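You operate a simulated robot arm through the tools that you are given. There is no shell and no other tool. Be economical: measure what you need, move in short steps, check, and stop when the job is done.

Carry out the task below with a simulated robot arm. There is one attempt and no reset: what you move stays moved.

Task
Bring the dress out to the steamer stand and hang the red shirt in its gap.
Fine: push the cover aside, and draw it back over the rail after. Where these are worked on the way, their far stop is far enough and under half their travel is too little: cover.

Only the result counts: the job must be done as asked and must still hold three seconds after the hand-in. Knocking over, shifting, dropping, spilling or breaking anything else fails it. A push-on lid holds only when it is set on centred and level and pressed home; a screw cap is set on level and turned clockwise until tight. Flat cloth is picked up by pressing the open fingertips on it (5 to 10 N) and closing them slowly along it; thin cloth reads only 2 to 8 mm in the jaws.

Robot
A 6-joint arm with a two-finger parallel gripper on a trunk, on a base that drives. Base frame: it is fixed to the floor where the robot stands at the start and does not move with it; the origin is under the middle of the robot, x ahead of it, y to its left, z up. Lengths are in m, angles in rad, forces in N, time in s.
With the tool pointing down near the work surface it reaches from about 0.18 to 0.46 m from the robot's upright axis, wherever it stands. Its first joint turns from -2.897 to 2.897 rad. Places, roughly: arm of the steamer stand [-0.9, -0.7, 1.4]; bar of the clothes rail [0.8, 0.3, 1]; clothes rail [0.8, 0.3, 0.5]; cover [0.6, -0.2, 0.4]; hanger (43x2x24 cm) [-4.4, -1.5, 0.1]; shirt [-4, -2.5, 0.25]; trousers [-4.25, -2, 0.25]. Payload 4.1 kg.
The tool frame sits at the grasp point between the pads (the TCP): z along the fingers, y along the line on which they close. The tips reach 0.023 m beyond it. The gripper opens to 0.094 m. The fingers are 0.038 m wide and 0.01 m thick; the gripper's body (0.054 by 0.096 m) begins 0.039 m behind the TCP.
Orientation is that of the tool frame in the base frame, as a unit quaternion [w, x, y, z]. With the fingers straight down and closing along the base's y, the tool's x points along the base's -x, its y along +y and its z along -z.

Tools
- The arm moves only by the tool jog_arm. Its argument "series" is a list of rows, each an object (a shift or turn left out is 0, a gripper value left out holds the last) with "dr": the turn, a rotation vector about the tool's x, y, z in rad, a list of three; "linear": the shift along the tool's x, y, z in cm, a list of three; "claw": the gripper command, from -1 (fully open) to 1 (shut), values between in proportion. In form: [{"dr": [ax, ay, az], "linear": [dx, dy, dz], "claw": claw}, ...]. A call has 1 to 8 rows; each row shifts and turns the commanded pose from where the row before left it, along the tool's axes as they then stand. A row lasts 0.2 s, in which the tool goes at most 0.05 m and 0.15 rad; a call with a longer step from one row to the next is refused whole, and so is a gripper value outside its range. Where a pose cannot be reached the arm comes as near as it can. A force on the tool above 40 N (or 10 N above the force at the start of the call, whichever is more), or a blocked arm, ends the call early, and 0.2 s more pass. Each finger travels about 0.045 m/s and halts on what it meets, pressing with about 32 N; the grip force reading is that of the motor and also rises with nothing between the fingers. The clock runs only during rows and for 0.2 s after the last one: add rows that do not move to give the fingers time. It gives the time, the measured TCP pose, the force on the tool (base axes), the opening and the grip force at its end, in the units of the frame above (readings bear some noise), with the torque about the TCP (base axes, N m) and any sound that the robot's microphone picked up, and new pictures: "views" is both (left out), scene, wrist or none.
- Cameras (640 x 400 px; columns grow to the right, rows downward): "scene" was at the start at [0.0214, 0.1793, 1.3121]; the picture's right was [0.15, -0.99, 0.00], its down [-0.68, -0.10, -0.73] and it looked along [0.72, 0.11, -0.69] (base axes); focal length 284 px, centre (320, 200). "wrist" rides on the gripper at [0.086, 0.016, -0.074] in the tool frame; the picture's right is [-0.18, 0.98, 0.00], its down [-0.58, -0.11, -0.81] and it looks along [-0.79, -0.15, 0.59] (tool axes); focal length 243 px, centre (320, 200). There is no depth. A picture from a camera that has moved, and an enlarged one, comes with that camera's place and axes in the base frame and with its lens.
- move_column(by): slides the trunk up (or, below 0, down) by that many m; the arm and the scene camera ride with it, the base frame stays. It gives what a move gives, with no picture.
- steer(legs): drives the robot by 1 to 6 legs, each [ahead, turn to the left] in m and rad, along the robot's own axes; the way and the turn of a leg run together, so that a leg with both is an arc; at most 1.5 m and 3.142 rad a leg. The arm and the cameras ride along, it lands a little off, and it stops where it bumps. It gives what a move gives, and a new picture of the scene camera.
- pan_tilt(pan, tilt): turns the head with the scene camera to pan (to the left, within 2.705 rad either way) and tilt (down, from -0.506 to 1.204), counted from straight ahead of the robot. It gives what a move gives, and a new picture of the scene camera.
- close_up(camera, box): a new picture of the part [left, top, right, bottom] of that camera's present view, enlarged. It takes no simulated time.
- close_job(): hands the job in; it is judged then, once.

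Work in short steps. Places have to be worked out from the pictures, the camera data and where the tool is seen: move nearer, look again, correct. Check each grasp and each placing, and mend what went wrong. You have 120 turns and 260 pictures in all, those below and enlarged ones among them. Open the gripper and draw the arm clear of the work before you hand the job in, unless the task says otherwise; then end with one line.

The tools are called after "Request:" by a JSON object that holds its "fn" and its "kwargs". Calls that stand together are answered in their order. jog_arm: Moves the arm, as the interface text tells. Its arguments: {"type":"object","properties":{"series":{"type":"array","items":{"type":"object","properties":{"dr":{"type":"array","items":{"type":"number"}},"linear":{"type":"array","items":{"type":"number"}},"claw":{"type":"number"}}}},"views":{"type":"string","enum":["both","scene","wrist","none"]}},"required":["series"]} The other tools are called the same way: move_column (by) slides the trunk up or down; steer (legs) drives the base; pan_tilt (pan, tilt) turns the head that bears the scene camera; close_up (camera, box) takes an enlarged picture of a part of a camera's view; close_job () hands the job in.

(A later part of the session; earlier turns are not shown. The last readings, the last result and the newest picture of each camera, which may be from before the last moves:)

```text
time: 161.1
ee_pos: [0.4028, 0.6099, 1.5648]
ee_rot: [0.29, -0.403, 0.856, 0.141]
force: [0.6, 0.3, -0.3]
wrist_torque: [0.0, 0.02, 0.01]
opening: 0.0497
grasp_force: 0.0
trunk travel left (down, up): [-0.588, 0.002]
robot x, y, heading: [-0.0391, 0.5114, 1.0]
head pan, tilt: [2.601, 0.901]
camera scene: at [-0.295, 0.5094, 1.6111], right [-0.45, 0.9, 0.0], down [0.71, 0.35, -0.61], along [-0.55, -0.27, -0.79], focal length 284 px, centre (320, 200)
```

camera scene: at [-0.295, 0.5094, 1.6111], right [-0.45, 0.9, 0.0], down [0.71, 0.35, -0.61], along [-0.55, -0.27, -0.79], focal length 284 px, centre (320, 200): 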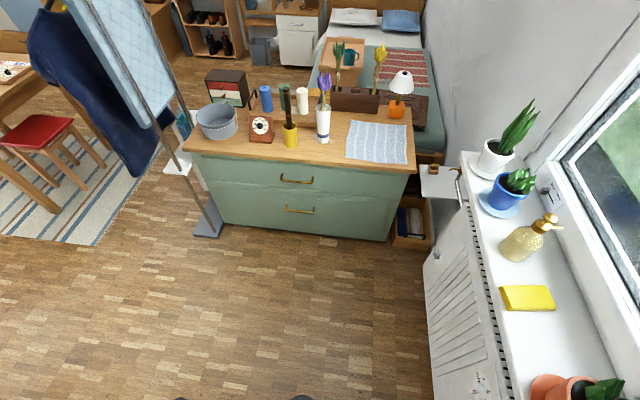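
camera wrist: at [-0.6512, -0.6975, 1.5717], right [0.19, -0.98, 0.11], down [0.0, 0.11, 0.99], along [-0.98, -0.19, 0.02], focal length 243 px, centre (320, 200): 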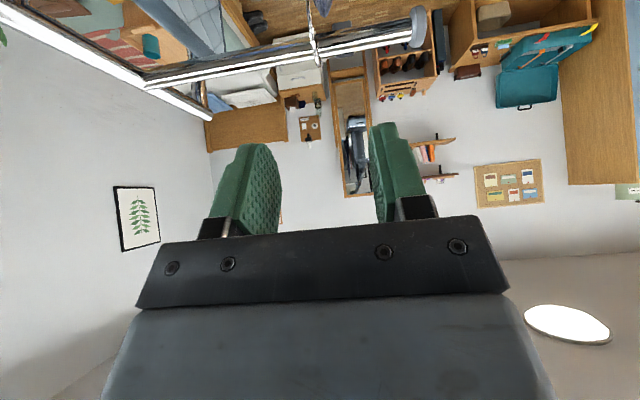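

The base's surroundings behind are free; the raised arm may be touching the sloped ceiling. I lower the trunk and then back off slightly.

Request:
{"fn": "move_column", "kwargs": {"by": -0.1}}

Request:
{"fn": "steer", "kwargs": {"legs": [[-0.2, 0]]}}

```text
time: 162.4
ee_pos: [0.4169, 0.6193, 1.4604]
ee_rot: [0.285, -0.403, 0.858, 0.14]
force: [-1.4, -0.6, 0.1]
wrist_torque: [0.02, 0.02, 0.01]
opening: 0.0494
grasp_force: 0.1
trunk travel left (down, up): [-0.488, 0.102]
robot x, y, heading: [-0.0388, 0.5138, 1.008]
head pan, tilt: [2.601, 0.901]
```

```text
time: 164.0
ee_pos: [0.3091, 0.4519, 1.4602]
ee_rot: [0.284, -0.405, 0.858, 0.141]
force: [0.3, 0.0, 0.2]
wrist_torque: [-0.02, -0.01, 0.03]
opening: 0.0499
grasp_force: 0.0
trunk travel left (down, up): [-0.488, 0.102]
robot x, y, heading: [-0.1436, 0.3429, 1.003]
head pan, tilt: [2.601, 0.901]
camera scene: at [-0.3842, 0.3469, 1.5135], right [-0.45, 0.89, 0.0], down [0.7, 0.35, -0.62], along [-0.56, -0.28, -0.78], focal length 284 px, centre (320, 200)
```

scene: 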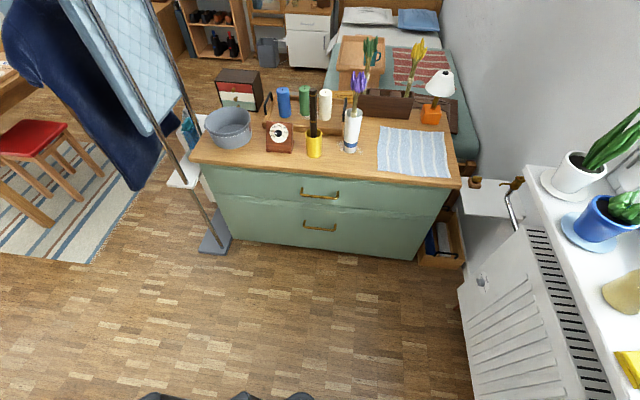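

Confirmed—it was the arm against the ceiling; it's free now at this trunk height. Continue to the place left of the cover and turn square to the rail.

Request:
{"fn": "steer", "kwargs": {"legs": [[0.35, 0], [0, -0.69]]}}

Request:
{"fn": "pan_tilt", "kwargs": {"pan": -0.3, "tilt": 0.8}}

```text
time: 166.1
ee_pos: [0.4684, 0.7014, 1.4607]
ee_rot: [0.284, -0.396, 0.862, 0.14]
force: [0.4, 0.0, -0.2]
wrist_torque: [0.02, 0.02, 0.0]
opening: 0.0498
grasp_force: 0.1
trunk travel left (down, up): [-0.488, 0.102]
robot x, y, heading: [0.023, 0.6037, 0.996]
head pan, tilt: [2.601, 0.901]
stopped in leg 1: the robot was blocked; the commanded pose is now the measured one
camera scene: at [-0.2288, 0.6058, 1.511], right [-0.44, 0.9, 0.0], down [0.71, 0.35, -0.61], along [-0.55, -0.27, -0.79], focal length 284 px, centre (320, 200)
```

scene: 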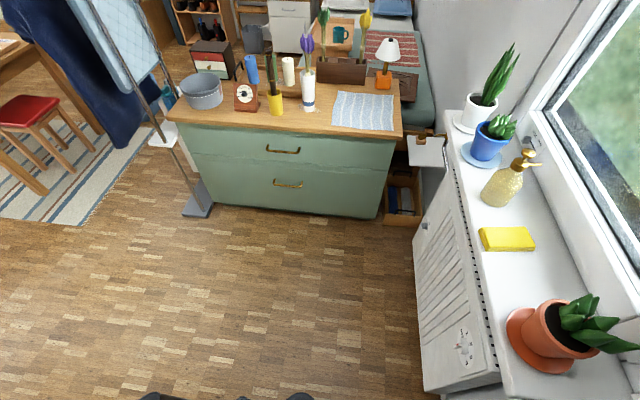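

```text
time: 168.6
ee_pos: [0.4686, 0.7005, 1.4601]
ee_rot: [0.284, -0.398, 0.861, 0.142]
force: [-0.6, 0.0, 0.4]
wrist_torque: [-0.03, -0.02, 0.0]
opening: 0.0498
grasp_force: 0.0
trunk travel left (down, up): [-0.488, 0.102]
robot x, y, heading: [0.0248, 0.6085, 0.995]
head pan, tilt: [-0.3, 0.799]
camera scene: at [-0.1004, 0.6895, 1.5205], right [0.64, -0.77, 0.0], down [-0.54, -0.46, -0.7], along [0.54, 0.45, -0.71], focal length 284 px, centre (320, 200)
```

scene: 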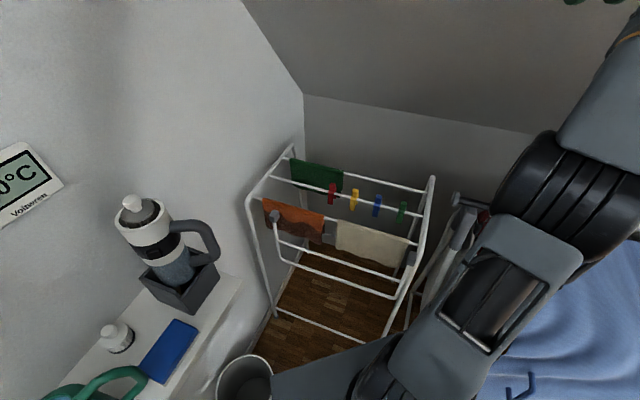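

Close enough to the target spot. Lower the arm well away from the ceiling, back off 2 cm, and turn square to the rail.

Request:
{"fn": "jog_arm", "kwargs": {"series": [{"linear": [2.7, 0, 3.6]}, {"linear": [2.7, 0, 3.6]}, {"linear": [2.7, 0, 3.6]}, {"linear": [2.7, 0, 3.6]}, {"linear": [2.7, 0, 3.6]}, {"linear": [2.7, 0, 3.6]}, {"linear": [0, 0, 0]}], "views": "none"}}

Request:
{"fn": "steer", "kwargs": {"legs": [[-0.02, 0], [0, -0.68]]}}

Request:
{"fn": "jog_arm", "kwargs": {"series": [{"linear": [0, 0, 0]}], "views": "wrist"}}

```text
time: 170.2
ee_pos: [0.4736, 0.7098, 1.187]
ee_rot: [0.281, -0.398, 0.862, 0.141]
force: [-0.1, 0.4, 0.3]
wrist_torque: [-0.02, 0.0, 0.01]
opening: 0.0496
grasp_force: 0.0
trunk travel left (down, up): [-0.488, 0.102]
robot x, y, heading: [0.0238, 0.6055, 0.998]
head pan, tilt: [-0.3, 0.799]
```

```text
time: 172.8
ee_pos: [0.4301, 0.3875, 1.187]
ee_rot: [0.312, -0.09, 0.945, 0.04]
force: [-0.4, -0.5, -0.4]
wrist_torque: [0.03, 0.02, 0.01]
opening: 0.0497
grasp_force: 0.0
trunk travel left (down, up): [-0.488, 0.102]
robot x, y, heading: [0.0068, 0.5894, 0.322]
head pan, tilt: [-0.3, 0.799]
camera scene: at [-0.0175, 0.729, 1.5214], right [0.02, -1.0, 0.0], down [-0.72, -0.02, -0.7], along [0.7, 0.01, -0.72], focal length 284 px, centre (320, 200)
```

scene: 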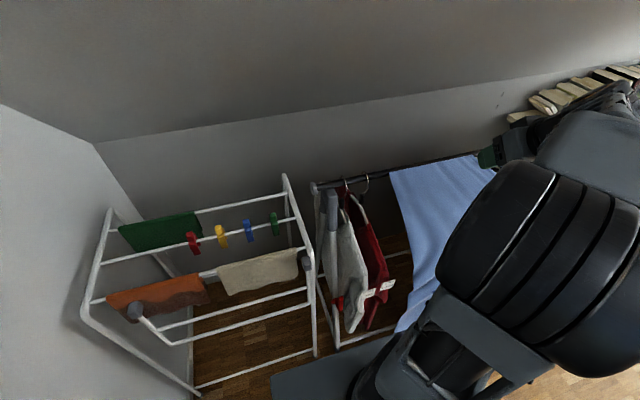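

```text
time: 173.2
ee_pos: [0.4304, 0.3873, 1.1876]
ee_rot: [0.312, -0.091, 0.945, 0.04]
force: [-0.5, 0.6, -0.4]
wrist_torque: [0.0, -0.02, 0.03]
opening: 0.0499
grasp_force: 0.1
trunk travel left (down, up): [-0.488, 0.102]
robot x, y, heading: [0.0143, 0.5899, 0.32]
head pan, tilt: [-0.3, 0.799]
camera wrist: at [0.3152, 0.3803, 1.1963], right [-0.05, 0.99, 0.13], down [0.01, -0.13, 0.99], along [1.0, 0.05, 0.0], focal length 243 px, centre (320, 200)
```

wrist: 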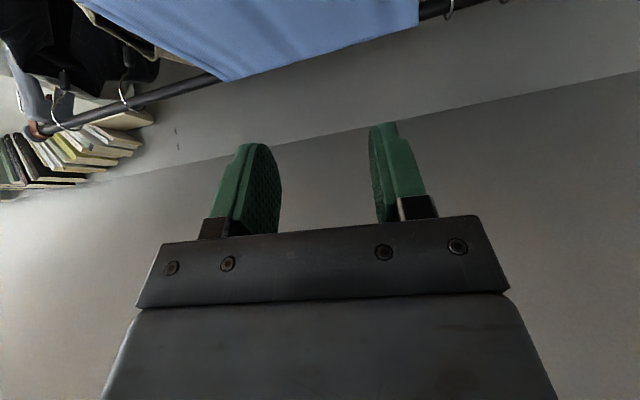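

Now square to the rail at s≈0.85. Red hook at about (0.643, 0.615) on the bar. I move the base 5 cm closer and bring the tool over.

Request:
{"fn": "steer", "kwargs": {"legs": [[0.05, 0]]}}

Request:
{"fn": "jog_arm", "kwargs": {"series": [{"dr": [-0.054, 0, -0.072]}, {"linear": [0, 4, 0]}, {"linear": [0, 4, 0]}, {"linear": [0, 4, 0]}, {"linear": [0, 4, 0]}, {"linear": [0, 4, 0]}, {"linear": [0, 0, 0]}], "views": "wrist"}}

```text
time: 174.2
ee_pos: [0.4771, 0.4032, 1.1886]
ee_rot: [0.312, -0.09, 0.945, 0.04]
force: [-0.4, -0.4, -0.2]
wrist_torque: [-0.01, 0.01, 0.02]
opening: 0.0498
grasp_force: 0.0
trunk travel left (down, up): [-0.488, 0.102]
robot x, y, heading: [0.056, 0.6037, 0.317]
head pan, tilt: [-0.3, 0.799]
camera scene: at [0.0305, 0.745, 1.5214], right [0.02, -1.0, 0.0], down [-0.72, -0.02, -0.7], along [0.7, 0.01, -0.72], focal length 284 px, centre (320, 200)
```

scene: 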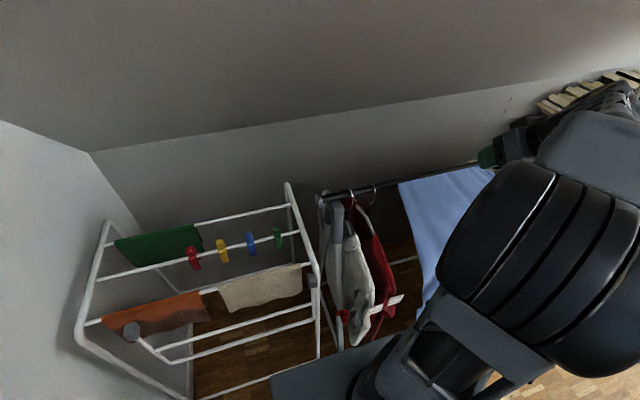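

```text
time: 175.8
ee_pos: [0.4212, 0.5956, 1.1921]
ee_rot: [0.311, -0.132, 0.94, 0.053]
force: [0.7, -0.5, -0.6]
wrist_torque: [0.02, 0.01, -0.02]
opening: 0.05
grasp_force: 0.1
trunk travel left (down, up): [-0.488, 0.102]
robot x, y, heading: [0.0571, 0.6094, 0.323]
head pan, tilt: [-0.3, 0.799]
camera wrist: at [0.3064, 0.5783, 1.2005], right [-0.13, 0.98, 0.13], down [0.02, -0.13, 0.99], along [0.99, 0.14, 0.0], focal length 243 px, centre (320, 200)
```

wrist: 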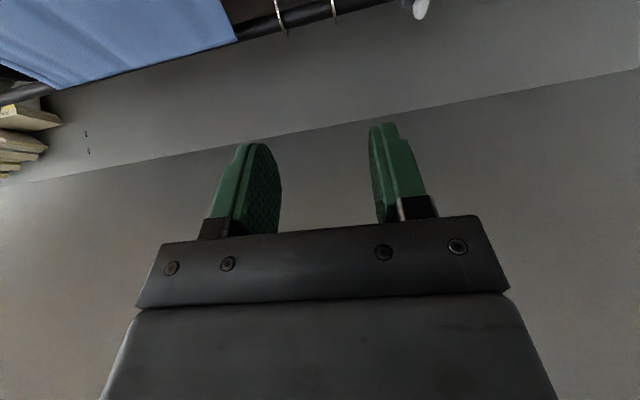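

Red hook localised at (0.645, 0.607). Shift right 5.8 cm and come down along the tool axis.

Request:
{"fn": "jog_arm", "kwargs": {"series": [{"linear": [0, -3, 0]}, {"linear": [0.3, -2.8, 3]}, {"linear": [0, 0, 4]}, {"linear": [0, 0, 4]}, {"linear": [0, 0, 4]}, {"linear": [0, 0, 4]}, {"linear": [0, 0, 4]}, {"linear": [0, 0, 0]}], "views": "wrist"}}

Request:
{"fn": "close_up", "kwargs": {"camera": "wrist", "box": [180, 20, 480, 230]}}

```text
time: 177.6
ee_pos: [0.5679, 0.5807, 1.0043]
ee_rot: [0.311, -0.133, 0.94, 0.054]
force: [0.1, 0.8, 1.2]
wrist_torque: [-0.03, -0.01, 0.0]
opening: 0.0497
grasp_force: 0.1
trunk travel left (down, up): [-0.488, 0.102]
robot x, y, heading: [0.0605, 0.5997, 0.322]
head pan, tilt: [-0.3, 0.799]
camera wrist: at [0.4531, 0.5643, 1.0125], right [-0.14, 0.98, 0.13], down [0.02, -0.13, 0.99], along [0.99, 0.14, 0.0], focal length 243 px, centre (320, 200)
```

wrist: 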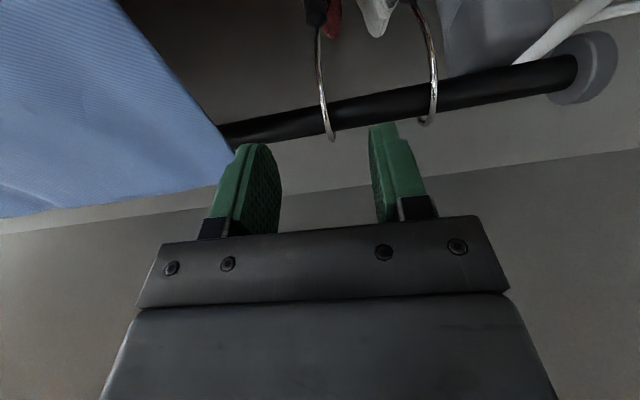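

```text
1.90 times, centred on (330, 125) of wrist
camera zoom: at [0.4531, 0.5643, 1.0125], right [-0.14, 0.98, 0.13], down [0.02, -0.13, 0.99], along [0.99, 0.14, 0.0], focal length 462 px, centre (301, 343)
```

zoom: 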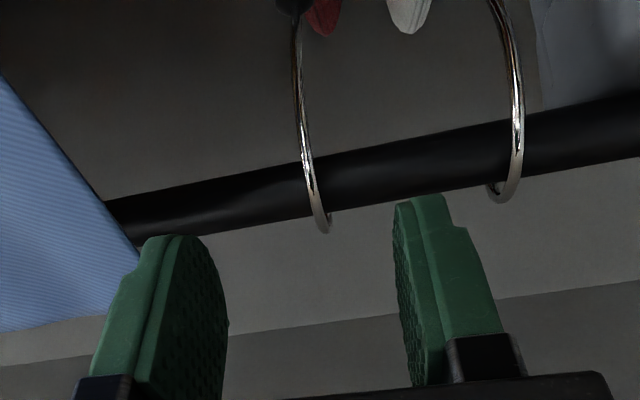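

Same view as before the dress grasp. Narrow the opening to 3.5 cm (the cover's edge is near) and advance 8.5 cm, then look.

Request:
{"fn": "jog_arm", "kwargs": {"series": [{"linear": [0, 0, 0], "claw": 0.25}, {"linear": [0, 0.1, 3]}, {"linear": [0, 0, 2.5]}, {"linear": [0, 0, 2.3]}, {"linear": [-0.7, 0, 0.7]}, {"linear": [0, 0, 0]}], "views": "wrist"}}

Request:
{"fn": "close_up", "kwargs": {"camera": "wrist", "box": [180, 20, 480, 230]}}

```text
time: 178.7
ee_pos: [0.6105, 0.5961, 0.9353]
ee_rot: [0.304, -0.133, 0.942, 0.053]
force: [-9.2, -3.0, 0.6]
wrist_torque: [0.04, -0.09, 0.36]
opening: 0.0355
grasp_force: 0.4
trunk travel left (down, up): [-0.488, 0.102]
robot x, y, heading: [0.0588, 0.6044, 0.321]
head pan, tilt: [-0.3, 0.799]
stopped in row 5: the force on the tool passed its limit at 49 N (the readings are from after the stop); the commanded pose is now the measured one
camera wrist: at [0.4963, 0.578, 0.9456], right [-0.13, 0.98, 0.13], down [0.03, -0.12, 0.99], along [0.99, 0.14, -0.02], focal length 243 px, centre (320, 200)
```

wrist: 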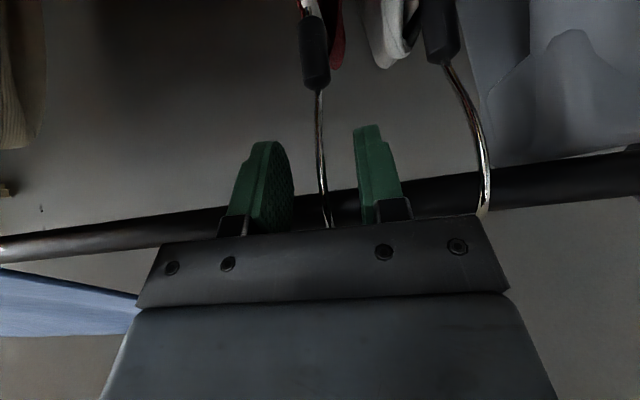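

```text
1.90 times, centred on (330, 125) of wrist
camera zoom: at [0.4963, 0.578, 0.9456], right [-0.13, 0.98, 0.13], down [0.03, -0.12, 0.99], along [0.99, 0.14, -0.02], focal length 462 px, centre (301, 343)
```

zoom: 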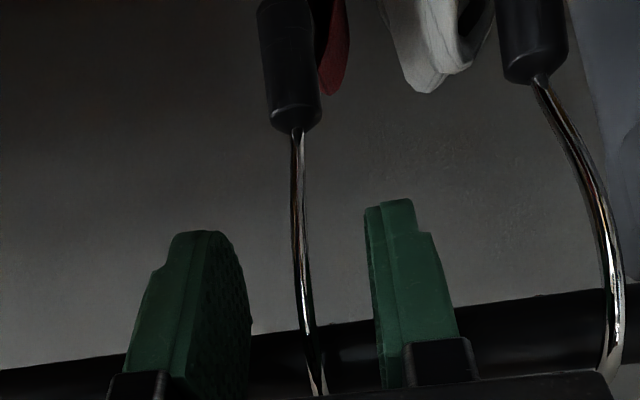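

Fingers just touch the bar. Back 3 mm and close on the wire.

Request:
{"fn": "jog_arm", "kwargs": {"series": [{"linear": [0.25, 0, -0.2]}, {"claw": 0.5}, {"claw": 0.8}, {"claw": 1}, {"claw": 1}, {"claw": 1}], "views": "none"}}

```text
time: 180.1
ee_pos: [0.6086, 0.5951, 0.9382]
ee_rot: [0.304, -0.134, 0.942, 0.054]
force: [0.6, 1.5, 3.1]
wrist_torque: [-0.02, -0.02, 0.06]
opening: 0.0049
grasp_force: 31.9
trunk travel left (down, up): [-0.488, 0.102]
robot x, y, heading: [0.0585, 0.6053, 0.318]
head pan, tilt: [-0.3, 0.799]
```

Gripped. Lift gently 4 cm.

Request:
{"fn": "jog_arm", "kwargs": {"series": [{"linear": [-0.29, 0, -0.4], "claw": 1}, {"linear": [-0.29, 0, -0.4]}, {"linear": [-0.29, 0, -0.4]}, {"linear": [-0.29, 0, -0.4]}, {"linear": [-0.29, 0, -0.4]}, {"linear": [-0.29, 0, -0.4]}, {"linear": [-0.29, 0, -0.4]}, {"linear": [0, 0, 0]}], "views": "none"}}

Request:
{"fn": "jog_arm", "kwargs": {"series": [{"linear": [-0.1, 0, -0.55], "claw": 1}, {"linear": [-0.1, 0, -0.55]}, {"linear": [-0.1, 0, -0.55]}, {"linear": [-0.1, 0, -0.55]}, {"linear": [-0.29, 0, -0.4]}, {"linear": [-0.29, 0, -0.4]}, {"linear": [0, 0, 0]}], "views": "wrist"}}

```text
time: 181.0
ee_pos: [0.6047, 0.5941, 0.9465]
ee_rot: [0.297, -0.133, 0.944, 0.055]
force: [-2.0, 0.6, -3.5]
wrist_torque: [-0.07, 0.07, 0.0]
opening: 0.0046
grasp_force: 32.3
trunk travel left (down, up): [-0.488, 0.102]
robot x, y, heading: [0.0575, 0.6053, 0.32]
head pan, tilt: [-0.3, 0.799]
stopped in row 4: the force on the tool passed its limit at 47 N (the readings are from after the stop); the commanded pose is now the measured one
```

```text
time: 182.6
ee_pos: [0.5973, 0.5911, 0.976]
ee_rot: [0.297, -0.133, 0.944, 0.055]
force: [0.2, 0.2, -1.5]
wrist_torque: [-0.02, 0.04, 0.01]
opening: 0.005
grasp_force: 31.5
trunk travel left (down, up): [-0.488, 0.102]
robot x, y, heading: [0.058, 0.6037, 0.318]
head pan, tilt: [-0.3, 0.799]
camera wrist: at [0.4826, 0.5731, 0.9878], right [-0.13, 0.98, 0.13], down [0.05, -0.12, 0.99], along [0.99, 0.14, -0.03], focal length 243 px, centre (320, 200)
```

wrist: 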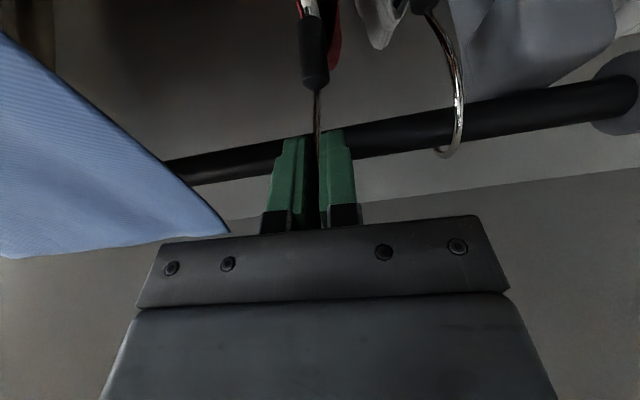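

Lifted 3.8 cm, holding. Lift 2.2 cm more, then pull back.

Request:
{"fn": "jog_arm", "kwargs": {"series": [{"linear": [-0.29, 0, -0.4], "claw": 1}, {"linear": [-0.29, 0, -0.4]}, {"linear": [-0.29, 0, -0.4]}, {"linear": [-0.29, 0, -0.4]}, {"linear": [0.5, 0, -0.4]}, {"linear": [0.65, 0, -0.5]}, {"linear": [0.65, 0, -0.5]}, {"linear": [0.65, 0, -0.5]}], "views": "none"}}

Request:
{"fn": "jog_arm", "kwargs": {"series": [{"linear": [0.75, 0, -0.6], "claw": 1}, {"linear": [0.75, 0, -0.6]}, {"linear": [0.75, 0, -0.6]}, {"linear": [0.75, 0, -0.6]}, {"linear": [0.75, 0, -0.6]}, {"linear": [0.75, 0, -0.6]}, {"linear": [0, 0, 0]}], "views": "both"}}

```text
time: 184.4
ee_pos: [0.5657, 0.5809, 0.9971]
ee_rot: [0.298, -0.133, 0.944, 0.055]
force: [-0.3, -0.4, -2.8]
wrist_torque: [-0.02, 0.01, -0.01]
opening: 0.0044
grasp_force: 32.2
trunk travel left (down, up): [-0.488, 0.102]
robot x, y, heading: [0.0571, 0.6052, 0.318]
head pan, tilt: [-0.3, 0.799]
```

```text
time: 186.0
ee_pos: [0.512, 0.565, 1.0026]
ee_rot: [0.297, -0.133, 0.944, 0.055]
force: [0.7, 0.3, -2.1]
wrist_torque: [-0.02, 0.01, -0.04]
opening: 0.0048
grasp_force: 31.6
trunk travel left (down, up): [-0.488, 0.102]
robot x, y, heading: [0.0592, 0.6026, 0.32]
head pan, tilt: [-0.3, 0.799]
camera scene: at [0.0297, 0.7447, 1.5214], right [0.02, -1.0, 0.0], down [-0.72, -0.01, -0.7], along [0.7, 0.01, -0.72], focal length 284 px, centre (320, 200)
camera wrist: at [0.3985, 0.5479, 1.0127], right [-0.13, 0.98, 0.13], down [0.05, -0.12, 0.99], along [0.99, 0.14, -0.03], focal length 243 px, centre (320, 200)
```

scene: 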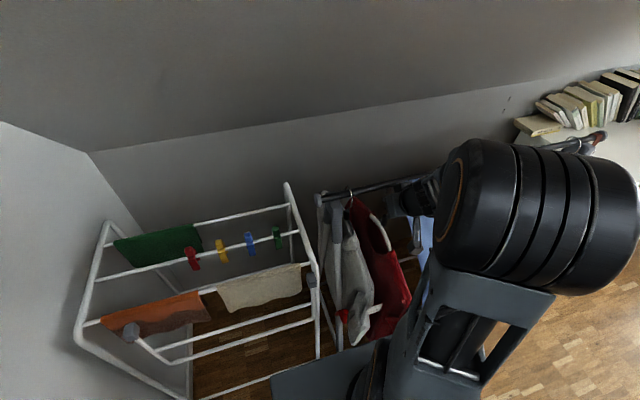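
wrist: 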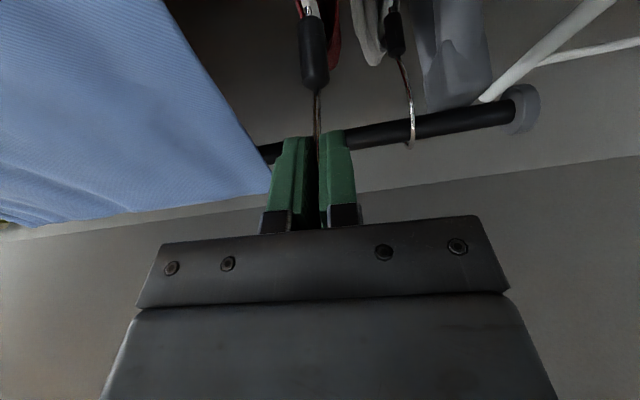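

The red shirt is off the bar. The heading is along the rail's normal, so I drive straight back.

Request:
{"fn": "steer", "kwargs": {"legs": [[-0.12, 0], [-0.25, 0]]}}

Request:
{"fn": "jog_arm", "kwargs": {"series": [{"linear": [0, 0, 0], "claw": 1}], "views": "wrist"}}

```text
time: 188.7
ee_pos: [0.1619, 0.4493, 1.0021]
ee_rot: [0.298, -0.131, 0.944, 0.055]
force: [0.2, 0.3, -2.6]
wrist_torque: [-0.06, 0.03, -0.03]
opening: 0.0047
grasp_force: 32.3
trunk travel left (down, up): [-0.488, 0.102]
robot x, y, heading: [-0.294, 0.4887, 0.317]
head pan, tilt: [-0.3, 0.799]
camera scene: at [-0.3208, 0.6296, 1.5214], right [0.02, -1.0, 0.0], down [-0.72, -0.01, -0.7], along [0.7, 0.01, -0.72], focal length 284 px, centre (320, 200)
```

scene: 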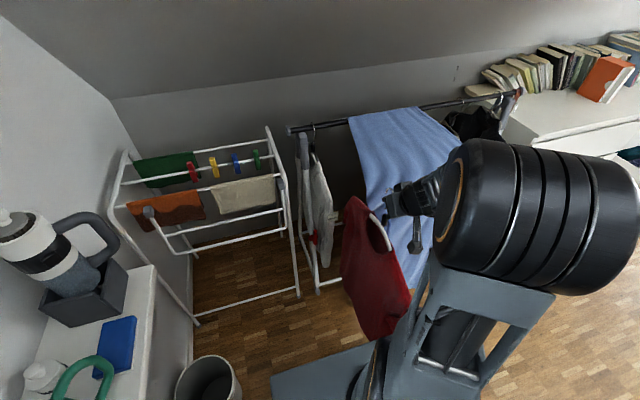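

```text
time: 189.1
ee_pos: [0.162, 0.4486, 1.001]
ee_rot: [0.298, -0.131, 0.944, 0.054]
force: [-0.1, 0.2, -3.1]
wrist_torque: [0.02, 0.03, 0.0]
opening: 0.0049
grasp_force: 32.1
trunk travel left (down, up): [-0.488, 0.102]
robot x, y, heading: [-0.293, 0.4877, 0.312]
head pan, tilt: [-0.3, 0.799]
camera wrist: at [0.048, 0.4321, 1.0125], right [-0.13, 0.98, 0.13], down [0.05, -0.12, 0.99], along [0.99, 0.14, -0.03], focal length 243 px, centre (320, 200)
```

wrist: 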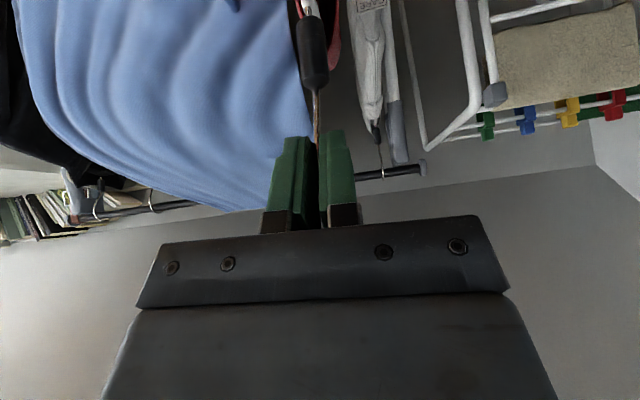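

Red shirt is clear. Now drive to the start of the same lane I used to take the dress out.

Request:
{"fn": "steer", "kwargs": {"legs": [[-0.15, 0], [0, -1.656], [0.6, 0], [0, 1.188]]}}

Request:
{"fn": "pan_tilt", "kwargs": {"pan": 0.3, "tilt": 0.8}}

```text
time: 200.4
ee_pos: [0.0914, -0.3869, 1.0018]
ee_rot: [0.302, 0.094, 0.949, -0.018]
force: [0.2, 0.5, -2.5]
wrist_torque: [-0.04, 0.05, -0.04]
opening: 0.0046
grasp_force: 32.1
trunk travel left (down, up): [-0.488, 0.102]
robot x, y, heading: [-0.2952, -0.1454, -0.156]
head pan, tilt: [-0.3, 0.799]
camera scene: at [-0.2553, -0.006, 1.5214], right [-0.44, -0.9, 0.0], down [-0.64, 0.32, -0.7], along [0.63, -0.31, -0.72], focal length 284 px, centre (320, 200)
```

scene: 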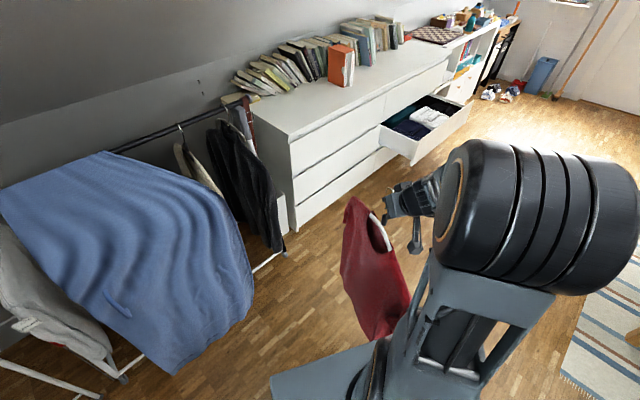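

```text
time: 201.4
ee_pos: [0.092, -0.3869, 1.0013]
ee_rot: [0.302, 0.093, 0.949, -0.017]
force: [0.2, 0.5, -2.1]
wrist_torque: [-0.03, 0.08, 0.04]
opening: 0.0046
grasp_force: 32.4
trunk travel left (down, up): [-0.488, 0.102]
robot x, y, heading: [-0.2936, -0.1454, -0.154]
head pan, tilt: [0.3, 0.799]
camera scene: at [-0.2478, 0.041, 1.5214], right [0.14, -0.99, 0.0], down [-0.71, -0.1, -0.7], along [0.69, 0.1, -0.72], focal length 284 px, centre (320, 200)
```

scene: 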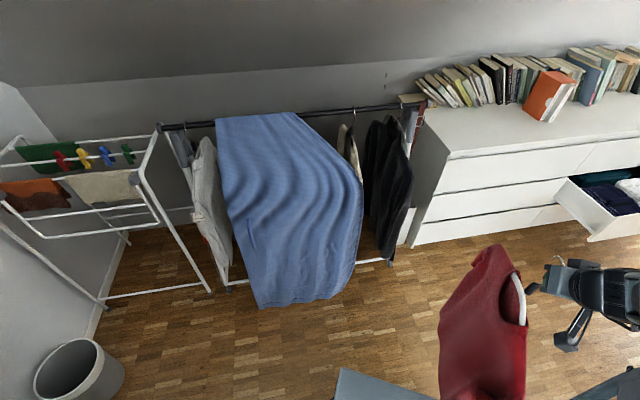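

Everything looks tidy; the gap between the beige and dark garments is clear. Yaw the tool square to the rail and bring the shirt to the left of my centreline for the lane.

Request:
{"fn": "jog_arm", "kwargs": {"series": [{"dr": [-0.0675, 0.003, -0.0957], "claw": 1}, {"dr": [-0.0675, 0.003, -0.0957]}, {"dr": [-0.0675, 0.003, -0.0957]}, {"dr": [-0.0675, 0.003, -0.0957]}, {"linear": [0, 0, 0]}], "views": "none"}}

Request:
{"fn": "jog_arm", "kwargs": {"series": [{"linear": [-1.3, 3.1, 0.93], "claw": 1}, {"linear": [-1.3, 3.1, 0.93]}, {"linear": [-1.3, 3.1, 0.93]}, {"linear": [-1.3, 3.1, 0.93]}, {"linear": [-1.3, 3.1, 0.93]}, {"linear": [-1.3, 3.1, 0.93]}, {"linear": [-1.3, 3.1, 0.93]}, {"linear": [-1.3, 3.1, 0.93]}], "views": "none"}}

Request:
{"fn": "steer", "kwargs": {"legs": [[0.25, 0]]}}

Request:
{"fn": "jog_arm", "kwargs": {"series": [{"linear": [0, 0, 0], "claw": 1}], "views": "wrist"}}

```text
time: 202.6
ee_pos: [0.0918, -0.3871, 1.0011]
ee_rot: [0.298, -0.13, 0.944, 0.054]
force: [0.1, 0.1, -1.9]
wrist_torque: [-0.03, 0.03, 0.04]
opening: 0.0047
grasp_force: 32.2
trunk travel left (down, up): [-0.488, 0.102]
robot x, y, heading: [-0.2957, -0.1448, -0.156]
head pan, tilt: [0.3, 0.799]
```

```text
time: 204.4
ee_pos: [0.1465, -0.1117, 1.0063]
ee_rot: [0.297, -0.13, 0.944, 0.054]
force: [-0.1, -0.2, -1.8]
wrist_torque: [-0.04, 0.02, -0.01]
opening: 0.0046
grasp_force: 32.0
trunk travel left (down, up): [-0.488, 0.102]
robot x, y, heading: [-0.292, -0.145, -0.156]
head pan, tilt: [0.3, 0.799]
```

```text
time: 206.2
ee_pos: [0.3946, -0.1512, 1.0075]
ee_rot: [0.297, -0.128, 0.945, 0.053]
force: [-0.2, -0.4, -3.1]
wrist_torque: [-0.03, -0.01, 0.0]
opening: 0.0048
grasp_force: 32.1
trunk travel left (down, up): [-0.488, 0.102]
robot x, y, heading: [-0.0438, -0.1855, -0.161]
head pan, tilt: [0.3, 0.799]
camera scene: at [0.0007, 0.0017, 1.5214], right [0.14, -0.99, 0.0], down [-0.71, -0.1, -0.7], along [0.69, 0.1, -0.72], focal length 284 px, centre (320, 200)
```

scene: 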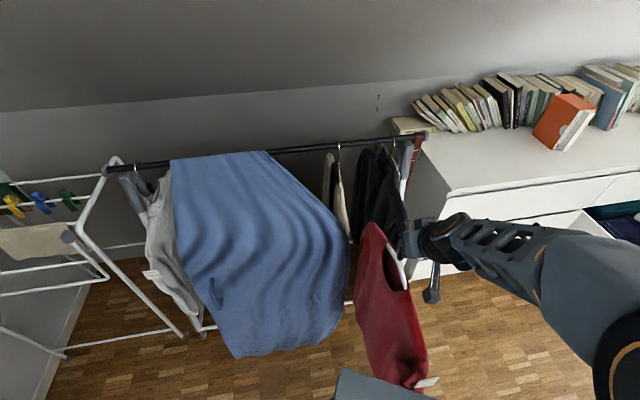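

```text
time: 206.6
ee_pos: [0.3934, -0.1526, 1.0075]
ee_rot: [0.297, -0.129, 0.944, 0.055]
force: [0.3, -0.3, -2.3]
wrist_torque: [0.01, -0.01, 0.02]
opening: 0.0046
grasp_force: 31.2
trunk travel left (down, up): [-0.488, 0.102]
robot x, y, heading: [-0.0478, -0.1851, -0.162]
head pan, tilt: [0.3, 0.799]
camera wrist: at [0.2806, -0.1683, 1.0188], right [-0.13, 0.98, 0.13], down [0.05, -0.13, 0.99], along [0.99, 0.13, -0.03], focal length 243 px, centre (320, 200)
```

wrist: 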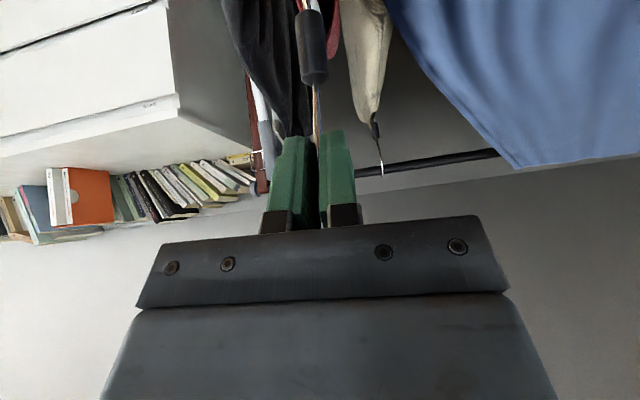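

On the lane (s≈0.01, n≈-0.47). Drive 10 cm, correct left, drive 10 cm, correct left.

Request:
{"fn": "steer", "kwargs": {"legs": [[0.1, 0]]}}

Request:
{"fn": "jog_arm", "kwargs": {"series": [{"linear": [0, 0.8, 0], "claw": 1}, {"linear": [0, 0.9, 0]}, {"linear": [0, 0.9, 0]}, {"linear": [0, 0.9, 0]}, {"linear": [0, 0, 0]}], "views": "none"}}

Request:
{"fn": "steer", "kwargs": {"legs": [[0.1, 0]]}}

Request:
{"fn": "jog_arm", "kwargs": {"series": [{"linear": [0, 0.8, 0], "claw": 1}, {"linear": [0, 0.9, 0]}, {"linear": [0, 0.9, 0]}, {"linear": [0, 0.9, 0]}, {"linear": [0, 0.9, 0]}, {"linear": [0, 0, 0]}], "views": "wrist"}}

```text
time: 207.8
ee_pos: [0.4939, -0.1677, 1.0075]
ee_rot: [0.297, -0.13, 0.945, 0.054]
force: [0.4, 0.5, -2.3]
wrist_torque: [-0.06, 0.03, -0.02]
opening: 0.005
grasp_force: 31.9
trunk travel left (down, up): [-0.488, 0.102]
robot x, y, heading: [0.0532, -0.2009, -0.159]
head pan, tilt: [0.3, 0.799]
camera scene: at [0.1, -0.0141, 1.5214], right [0.14, -0.99, 0.0], down [-0.71, -0.1, -0.7], along [0.69, 0.1, -0.72], focal length 284 px, centre (320, 200)
```

scene: 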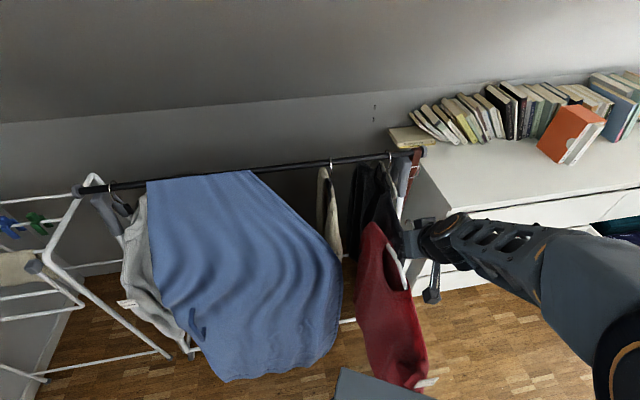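

```text
time: 209.0
ee_pos: [0.4832, -0.1344, 1.0079]
ee_rot: [0.297, -0.13, 0.944, 0.054]
force: [-0.3, 0.5, -2.7]
wrist_torque: [-0.02, 0.01, 0.03]
opening: 0.0048
grasp_force: 31.7
trunk travel left (down, up): [-0.488, 0.102]
robot x, y, heading: [0.0554, -0.2026, -0.159]
head pan, tilt: [0.3, 0.799]
```

```text
time: 210.1
ee_pos: [0.5833, -0.1504, 1.0079]
ee_rot: [0.297, -0.13, 0.945, 0.053]
force: [-0.7, 0.0, -2.3]
wrist_torque: [-0.01, 0.0, -0.02]
opening: 0.0046
grasp_force: 31.9
trunk travel left (down, up): [-0.488, 0.102]
robot x, y, heading: [0.1545, -0.2126, -0.154]
head pan, tilt: [0.3, 0.799]
camera scene: at [0.1997, -0.0299, 1.5214], right [0.14, -0.99, 0.0], down [-0.71, -0.1, -0.7], along [0.69, 0.1, -0.72], focal length 284 px, centre (320, 200)
```

scene: 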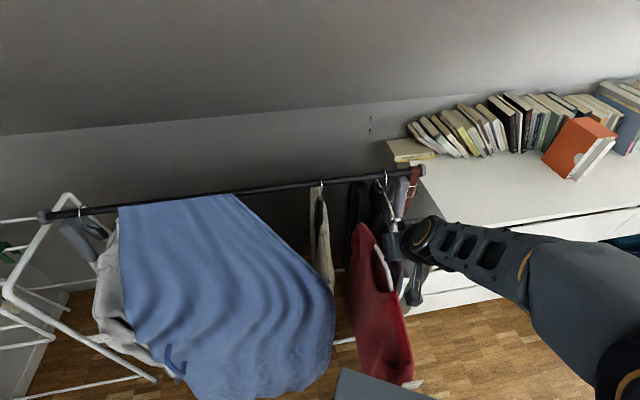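

```text
time: 211.5
ee_pos: [0.5706, -0.1082, 1.0092]
ee_rot: [0.297, -0.13, 0.945, 0.054]
force: [0.5, 1.3, -1.3]
wrist_torque: [-0.04, 0.0, 0.03]
opening: 0.0045
grasp_force: 32.2
trunk travel left (down, up): [-0.488, 0.102]
robot x, y, heading: [0.1537, -0.2161, -0.154]
head pan, tilt: [0.3, 0.799]
camera wrist: at [0.4579, -0.124, 1.0208], right [-0.13, 0.98, 0.13], down [0.05, -0.12, 0.99], along [0.99, 0.13, -0.03], focal length 243 px, centre (320, 200)
```

wrist: 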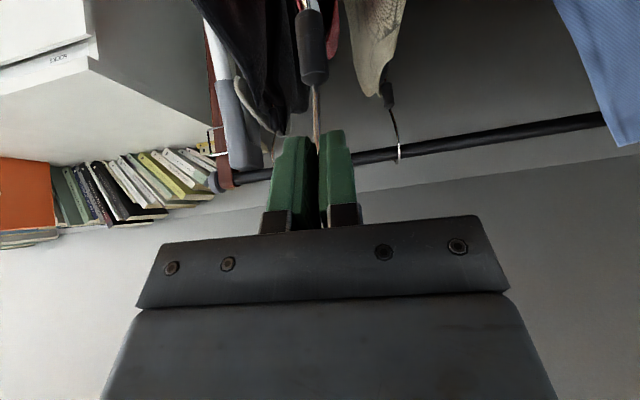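

Between the neighbours nicely (s≈0, n≈-0.29). Continue two more short legs with corrections.

Request:
{"fn": "steer", "kwargs": {"legs": [[0.07, 0]]}}

Request:
{"fn": "jog_arm", "kwargs": {"series": [{"linear": [0, 0.8, 0], "claw": 1}, {"linear": [0, 0.8, 0]}, {"linear": [0, 0.8, 0]}, {"linear": [0, 0.6, 0]}, {"linear": [0, 0, 0]}], "views": "none"}}

Request:
{"fn": "steer", "kwargs": {"legs": [[0.07, 0]]}}

Request:
{"fn": "jog_arm", "kwargs": {"series": [{"linear": [0, 0.8, 0], "claw": 1}, {"linear": [0, 0.8, 0]}, {"linear": [0, 0.8, 0]}, {"linear": [0, 0.6, 0]}, {"linear": [0, 0, 0]}], "views": "wrist"}}

```text
time: 212.5
ee_pos: [0.6416, -0.1168, 1.0091]
ee_rot: [0.297, -0.129, 0.945, 0.053]
force: [0.3, 0.0, -3.0]
wrist_torque: [-0.05, 0.01, 0.03]
opening: 0.0048
grasp_force: 32.7
trunk travel left (down, up): [-0.488, 0.102]
robot x, y, heading: [0.2266, -0.2295, -0.162]
head pan, tilt: [0.3, 0.799]
camera scene: at [0.2692, -0.0409, 1.5214], right [0.14, -0.99, 0.0], down [-0.71, -0.1, -0.7], along [0.69, 0.1, -0.72], focal length 284 px, centre (320, 200)
```

scene: 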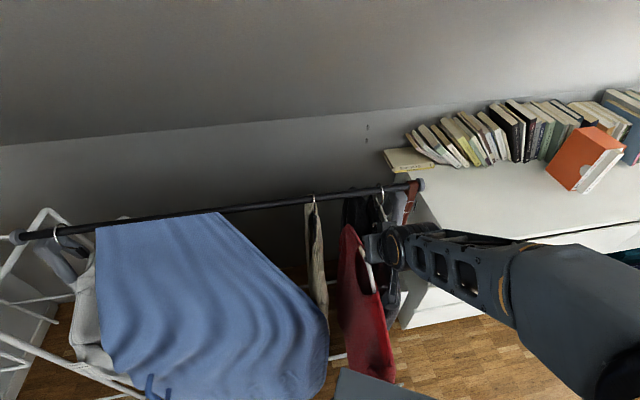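

```text
time: 213.7
ee_pos: [0.6325, -0.0883, 1.0106]
ee_rot: [0.297, -0.129, 0.945, 0.053]
force: [-0.3, 0.7, -2.3]
wrist_torque: [-0.04, 0.0, -0.04]
opening: 0.0047
grasp_force: 31.7
trunk travel left (down, up): [-0.488, 0.102]
robot x, y, heading: [0.2219, -0.2291, -0.156]
head pan, tilt: [0.3, 0.799]
```

```text
time: 214.8
ee_pos: [0.7022, -0.1004, 1.0102]
ee_rot: [0.297, -0.129, 0.945, 0.054]
force: [1.0, -0.1, -1.9]
wrist_torque: [0.0, -0.01, 0.0]
opening: 0.0047
grasp_force: 31.9
trunk travel left (down, up): [-0.488, 0.102]
robot x, y, heading: [0.2922, -0.233, -0.157]
head pan, tilt: [0.3, 0.799]
camera scene: at [0.3385, -0.0519, 1.5214], right [0.14, -0.99, 0.0], down [-0.71, -0.1, -0.7], along [0.69, 0.1, -0.72], focal length 284 px, centre (320, 200)
```

scene: 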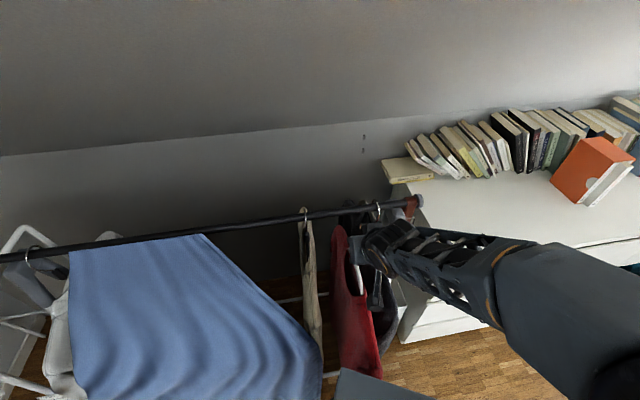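

```text
time: 215.9
ee_pos: [0.693, -0.0709, 1.0114]
ee_rot: [0.297, -0.13, 0.945, 0.054]
force: [2.8, 0.2, -1.7]
wrist_torque: [-0.17, -0.48, 0.25]
opening: 0.0047
grasp_force: 31.5
trunk travel left (down, up): [-0.488, 0.102]
robot x, y, heading: [0.2878, -0.2397, -0.155]
head pan, tilt: [0.3, 0.799]
camera wrist: at [0.5802, -0.0881, 1.0223], right [-0.13, 0.98, 0.13], down [0.05, -0.12, 0.99], along [0.99, 0.13, -0.03], focal length 243 px, centre (320, 200)
```

wrist: 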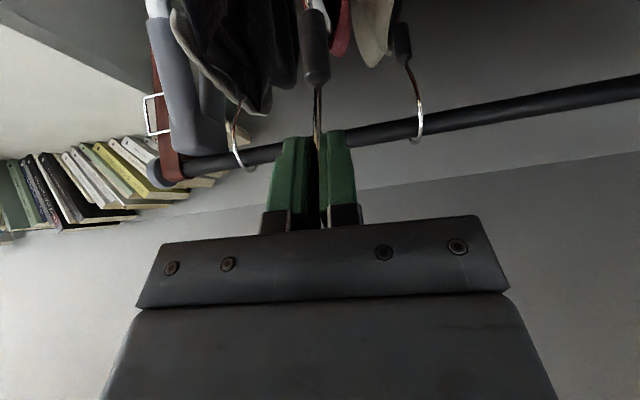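

s≈0, n≈-0.16. Push in along the normal 8 cm at 1 cm steps.

Request:
{"fn": "jog_arm", "kwargs": {"series": [{"linear": [-0.8, 0, 0.58], "claw": 1}, {"linear": [-0.8, 0, 0.58]}, {"linear": [-0.8, 0, 0.58]}, {"linear": [-0.8, 0, 0.58]}, {"linear": [-0.8, 0, 0.58]}, {"linear": [-0.8, 0, 0.58]}, {"linear": [-0.8, 0, 0.58]}, {"linear": [0, 0, 0]}], "views": "wrist"}}

Request:
{"fn": "close_up", "kwargs": {"camera": "wrist", "box": [200, 20, 440, 220]}}

```text
time: 217.8
ee_pos: [0.7602, -0.0532, 1.009]
ee_rot: [0.297, -0.129, 0.945, 0.054]
force: [-0.4, 0.0, -3.2]
wrist_torque: [-0.03, 0.01, 0.03]
opening: 0.0044
grasp_force: 32.0
trunk travel left (down, up): [-0.488, 0.102]
robot x, y, heading: [0.2894, -0.234, -0.161]
head pan, tilt: [0.3, 0.799]
camera wrist: at [0.6465, -0.0695, 1.0211], right [-0.13, 0.98, 0.13], down [0.05, -0.12, 0.99], along [0.99, 0.13, -0.03], focal length 243 px, centre (320, 200)
```

wrist: 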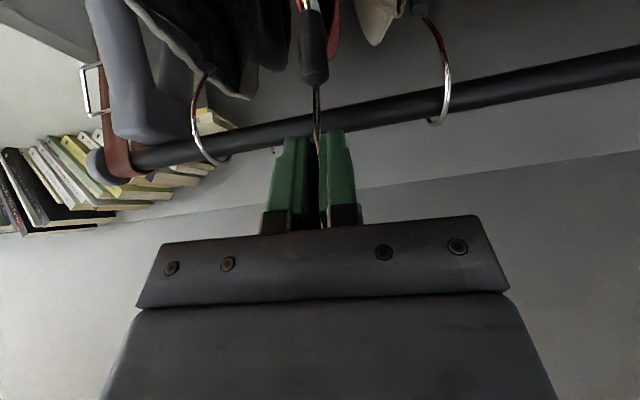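

```text
2.00 times, centred on (320, 120) of wrist
camera zoom: at [0.6465, -0.0695, 1.0211], right [-0.13, 0.98, 0.13], down [0.05, -0.12, 0.99], along [0.99, 0.13, -0.03], focal length 485 px, centre (320, 360)
```

zoom: 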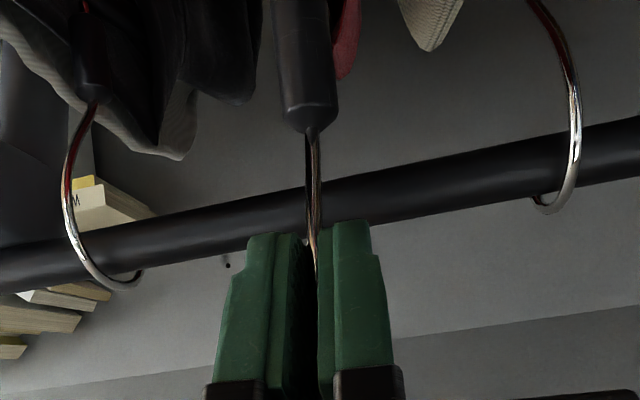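

Perfectly between hooks. Advance 5.5 cm more over the bar, watching force.

Request:
{"fn": "jog_arm", "kwargs": {"series": [{"linear": [-0.8, 0, 0.58], "claw": 1}, {"linear": [-0.8, 0, 0.58]}, {"linear": [-0.8, 0, 0.58]}, {"linear": [-0.8, 0, 0.58]}, {"linear": [-0.8, 0, 0.58]}, {"linear": [-0.6, 0, 0.43]}, {"linear": [0, 0, 0]}], "views": "none"}}

Request:
{"fn": "jog_arm", "kwargs": {"series": [{"linear": [0.29, 0, 0.4], "claw": 1}, {"linear": [0.29, 0, 0.4]}, {"linear": [0.29, 0, 0.4]}, {"linear": [0.29, 0, 0.4]}, {"linear": [0.29, 0, 0.4]}, {"linear": [0.29, 0, 0.4]}, {"linear": [0, 0, 0]}], "views": "wrist"}}

Request:
{"fn": "close_up", "kwargs": {"camera": "wrist", "box": [200, 20, 440, 220]}}

```text
time: 219.3
ee_pos: [0.814, -0.0368, 1.0072]
ee_rot: [0.294, -0.13, 0.945, 0.053]
force: [-3.3, -1.4, -20.8]
wrist_torque: [-0.35, 0.7, 0.01]
opening: 0.005
grasp_force: 31.9
trunk travel left (down, up): [-0.488, 0.102]
robot x, y, heading: [0.2913, -0.2371, -0.158]
head pan, tilt: [0.3, 0.799]
```

```text
time: 220.9
ee_pos: [0.8139, -0.0361, 0.9799]
ee_rot: [0.296, -0.13, 0.945, 0.054]
force: [0.3, -0.3, -2.5]
wrist_torque: [0.04, -0.06, 0.02]
opening: 0.0047
grasp_force: 32.2
trunk travel left (down, up): [-0.488, 0.102]
robot x, y, heading: [0.2931, -0.2377, -0.162]
head pan, tilt: [0.3, 0.799]
camera wrist: at [0.7003, -0.0524, 0.991], right [-0.13, 0.98, 0.13], down [0.05, -0.12, 0.99], along [0.99, 0.13, -0.03], focal length 243 px, centre (320, 200)
```

wrist: 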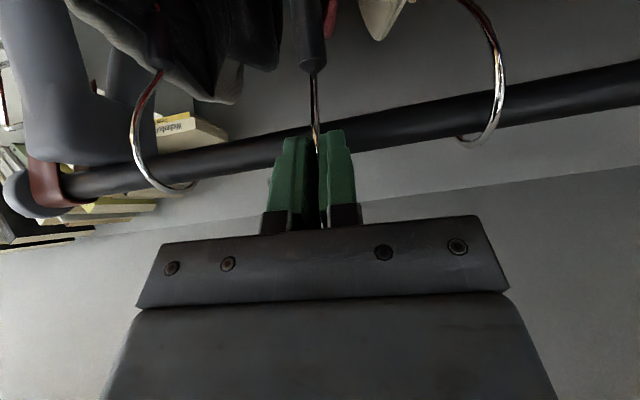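

```text
2.00 times, centred on (320, 120) of wrist
camera zoom: at [0.7003, -0.0524, 0.991], right [-0.13, 0.98, 0.13], down [0.05, -0.12, 0.99], along [0.99, 0.13, -0.03], focal length 485 px, centre (320, 360)
```

zoom: 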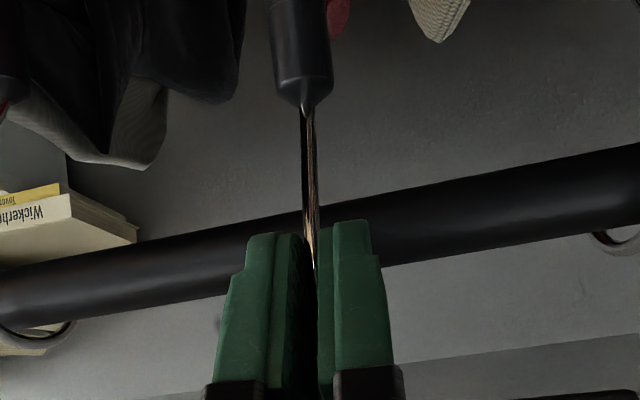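

Free again, the hook over the bar. Lower the remaining 4 cm.

Request:
{"fn": "jog_arm", "kwargs": {"series": [{"linear": [0.29, 0, 0.4], "claw": 1}, {"linear": [0.29, 0, 0.4]}, {"linear": [0.29, 0, 0.4]}, {"linear": [0.29, 0, 0.4]}, {"linear": [0.29, 0, 0.4]}, {"linear": [0.29, 0, 0.4]}, {"linear": [0, 0, 0]}], "views": "wrist"}}

Request:
{"fn": "close_up", "kwargs": {"camera": "wrist", "box": [200, 20, 440, 220]}}

```text
time: 222.6
ee_pos: [0.8137, -0.0356, 0.9488]
ee_rot: [0.297, -0.129, 0.945, 0.053]
force: [1.0, 0.2, -2.2]
wrist_torque: [-0.04, -0.05, 0.01]
opening: 0.0045
grasp_force: 31.7
trunk travel left (down, up): [-0.488, 0.102]
robot x, y, heading: [0.2915, -0.2393, -0.157]
head pan, tilt: [0.3, 0.799]
camera wrist: at [0.6994, -0.0523, 0.9607], right [-0.13, 0.98, 0.13], down [0.05, -0.12, 0.99], along [0.99, 0.13, -0.03], focal length 243 px, centre (320, 200)
```

wrist: 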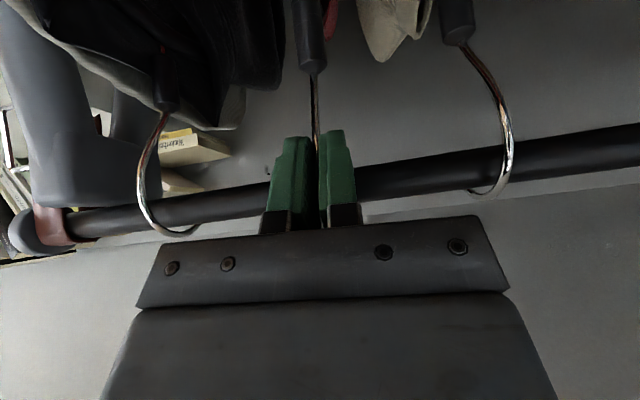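

```text
2.00 times, centred on (320, 120) of wrist
camera zoom: at [0.6994, -0.0523, 0.9607], right [-0.13, 0.98, 0.13], down [0.05, -0.12, 0.99], along [0.99, 0.13, -0.03], focal length 485 px, centre (320, 360)
```

zoom: 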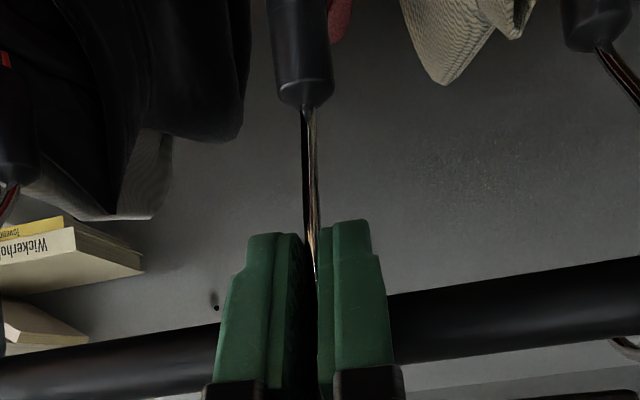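

Lower the last centimetre, then pull back 1 cm as a catch test.

Request:
{"fn": "jog_arm", "kwargs": {"series": [{"linear": [0.23, 0, 0.33], "claw": 1}, {"linear": [0.23, 0, 0.33]}, {"linear": [0, 0, 0]}], "views": "none"}}

Request:
{"fn": "jog_arm", "kwargs": {"series": [{"linear": [0.4, 0, -0.29], "claw": 1}, {"linear": [0.4, 0, -0.29]}, {"linear": [0.4, 0, -0.29]}, {"linear": [0, 0, 0]}], "views": "none"}}

```text
time: 223.3
ee_pos: [0.8152, -0.0348, 0.9443]
ee_rot: [0.299, -0.129, 0.944, 0.054]
force: [6.0, 1.7, 13.3]
wrist_torque: [0.1, -0.49, -0.02]
opening: 0.0048
grasp_force: 32.4
trunk travel left (down, up): [-0.488, 0.102]
robot x, y, heading: [0.2892, -0.2329, -0.157]
head pan, tilt: [0.3, 0.799]
```

```text
time: 224.3
ee_pos: [0.8009, -0.0398, 0.9413]
ee_rot: [0.296, -0.129, 0.945, 0.054]
force: [24.3, 5.9, 1.0]
wrist_torque: [-0.02, 0.05, -0.01]
opening: 0.0044
grasp_force: 32.4
trunk travel left (down, up): [-0.488, 0.102]
robot x, y, heading: [0.2899, -0.2384, -0.163]
head pan, tilt: [0.3, 0.799]
```

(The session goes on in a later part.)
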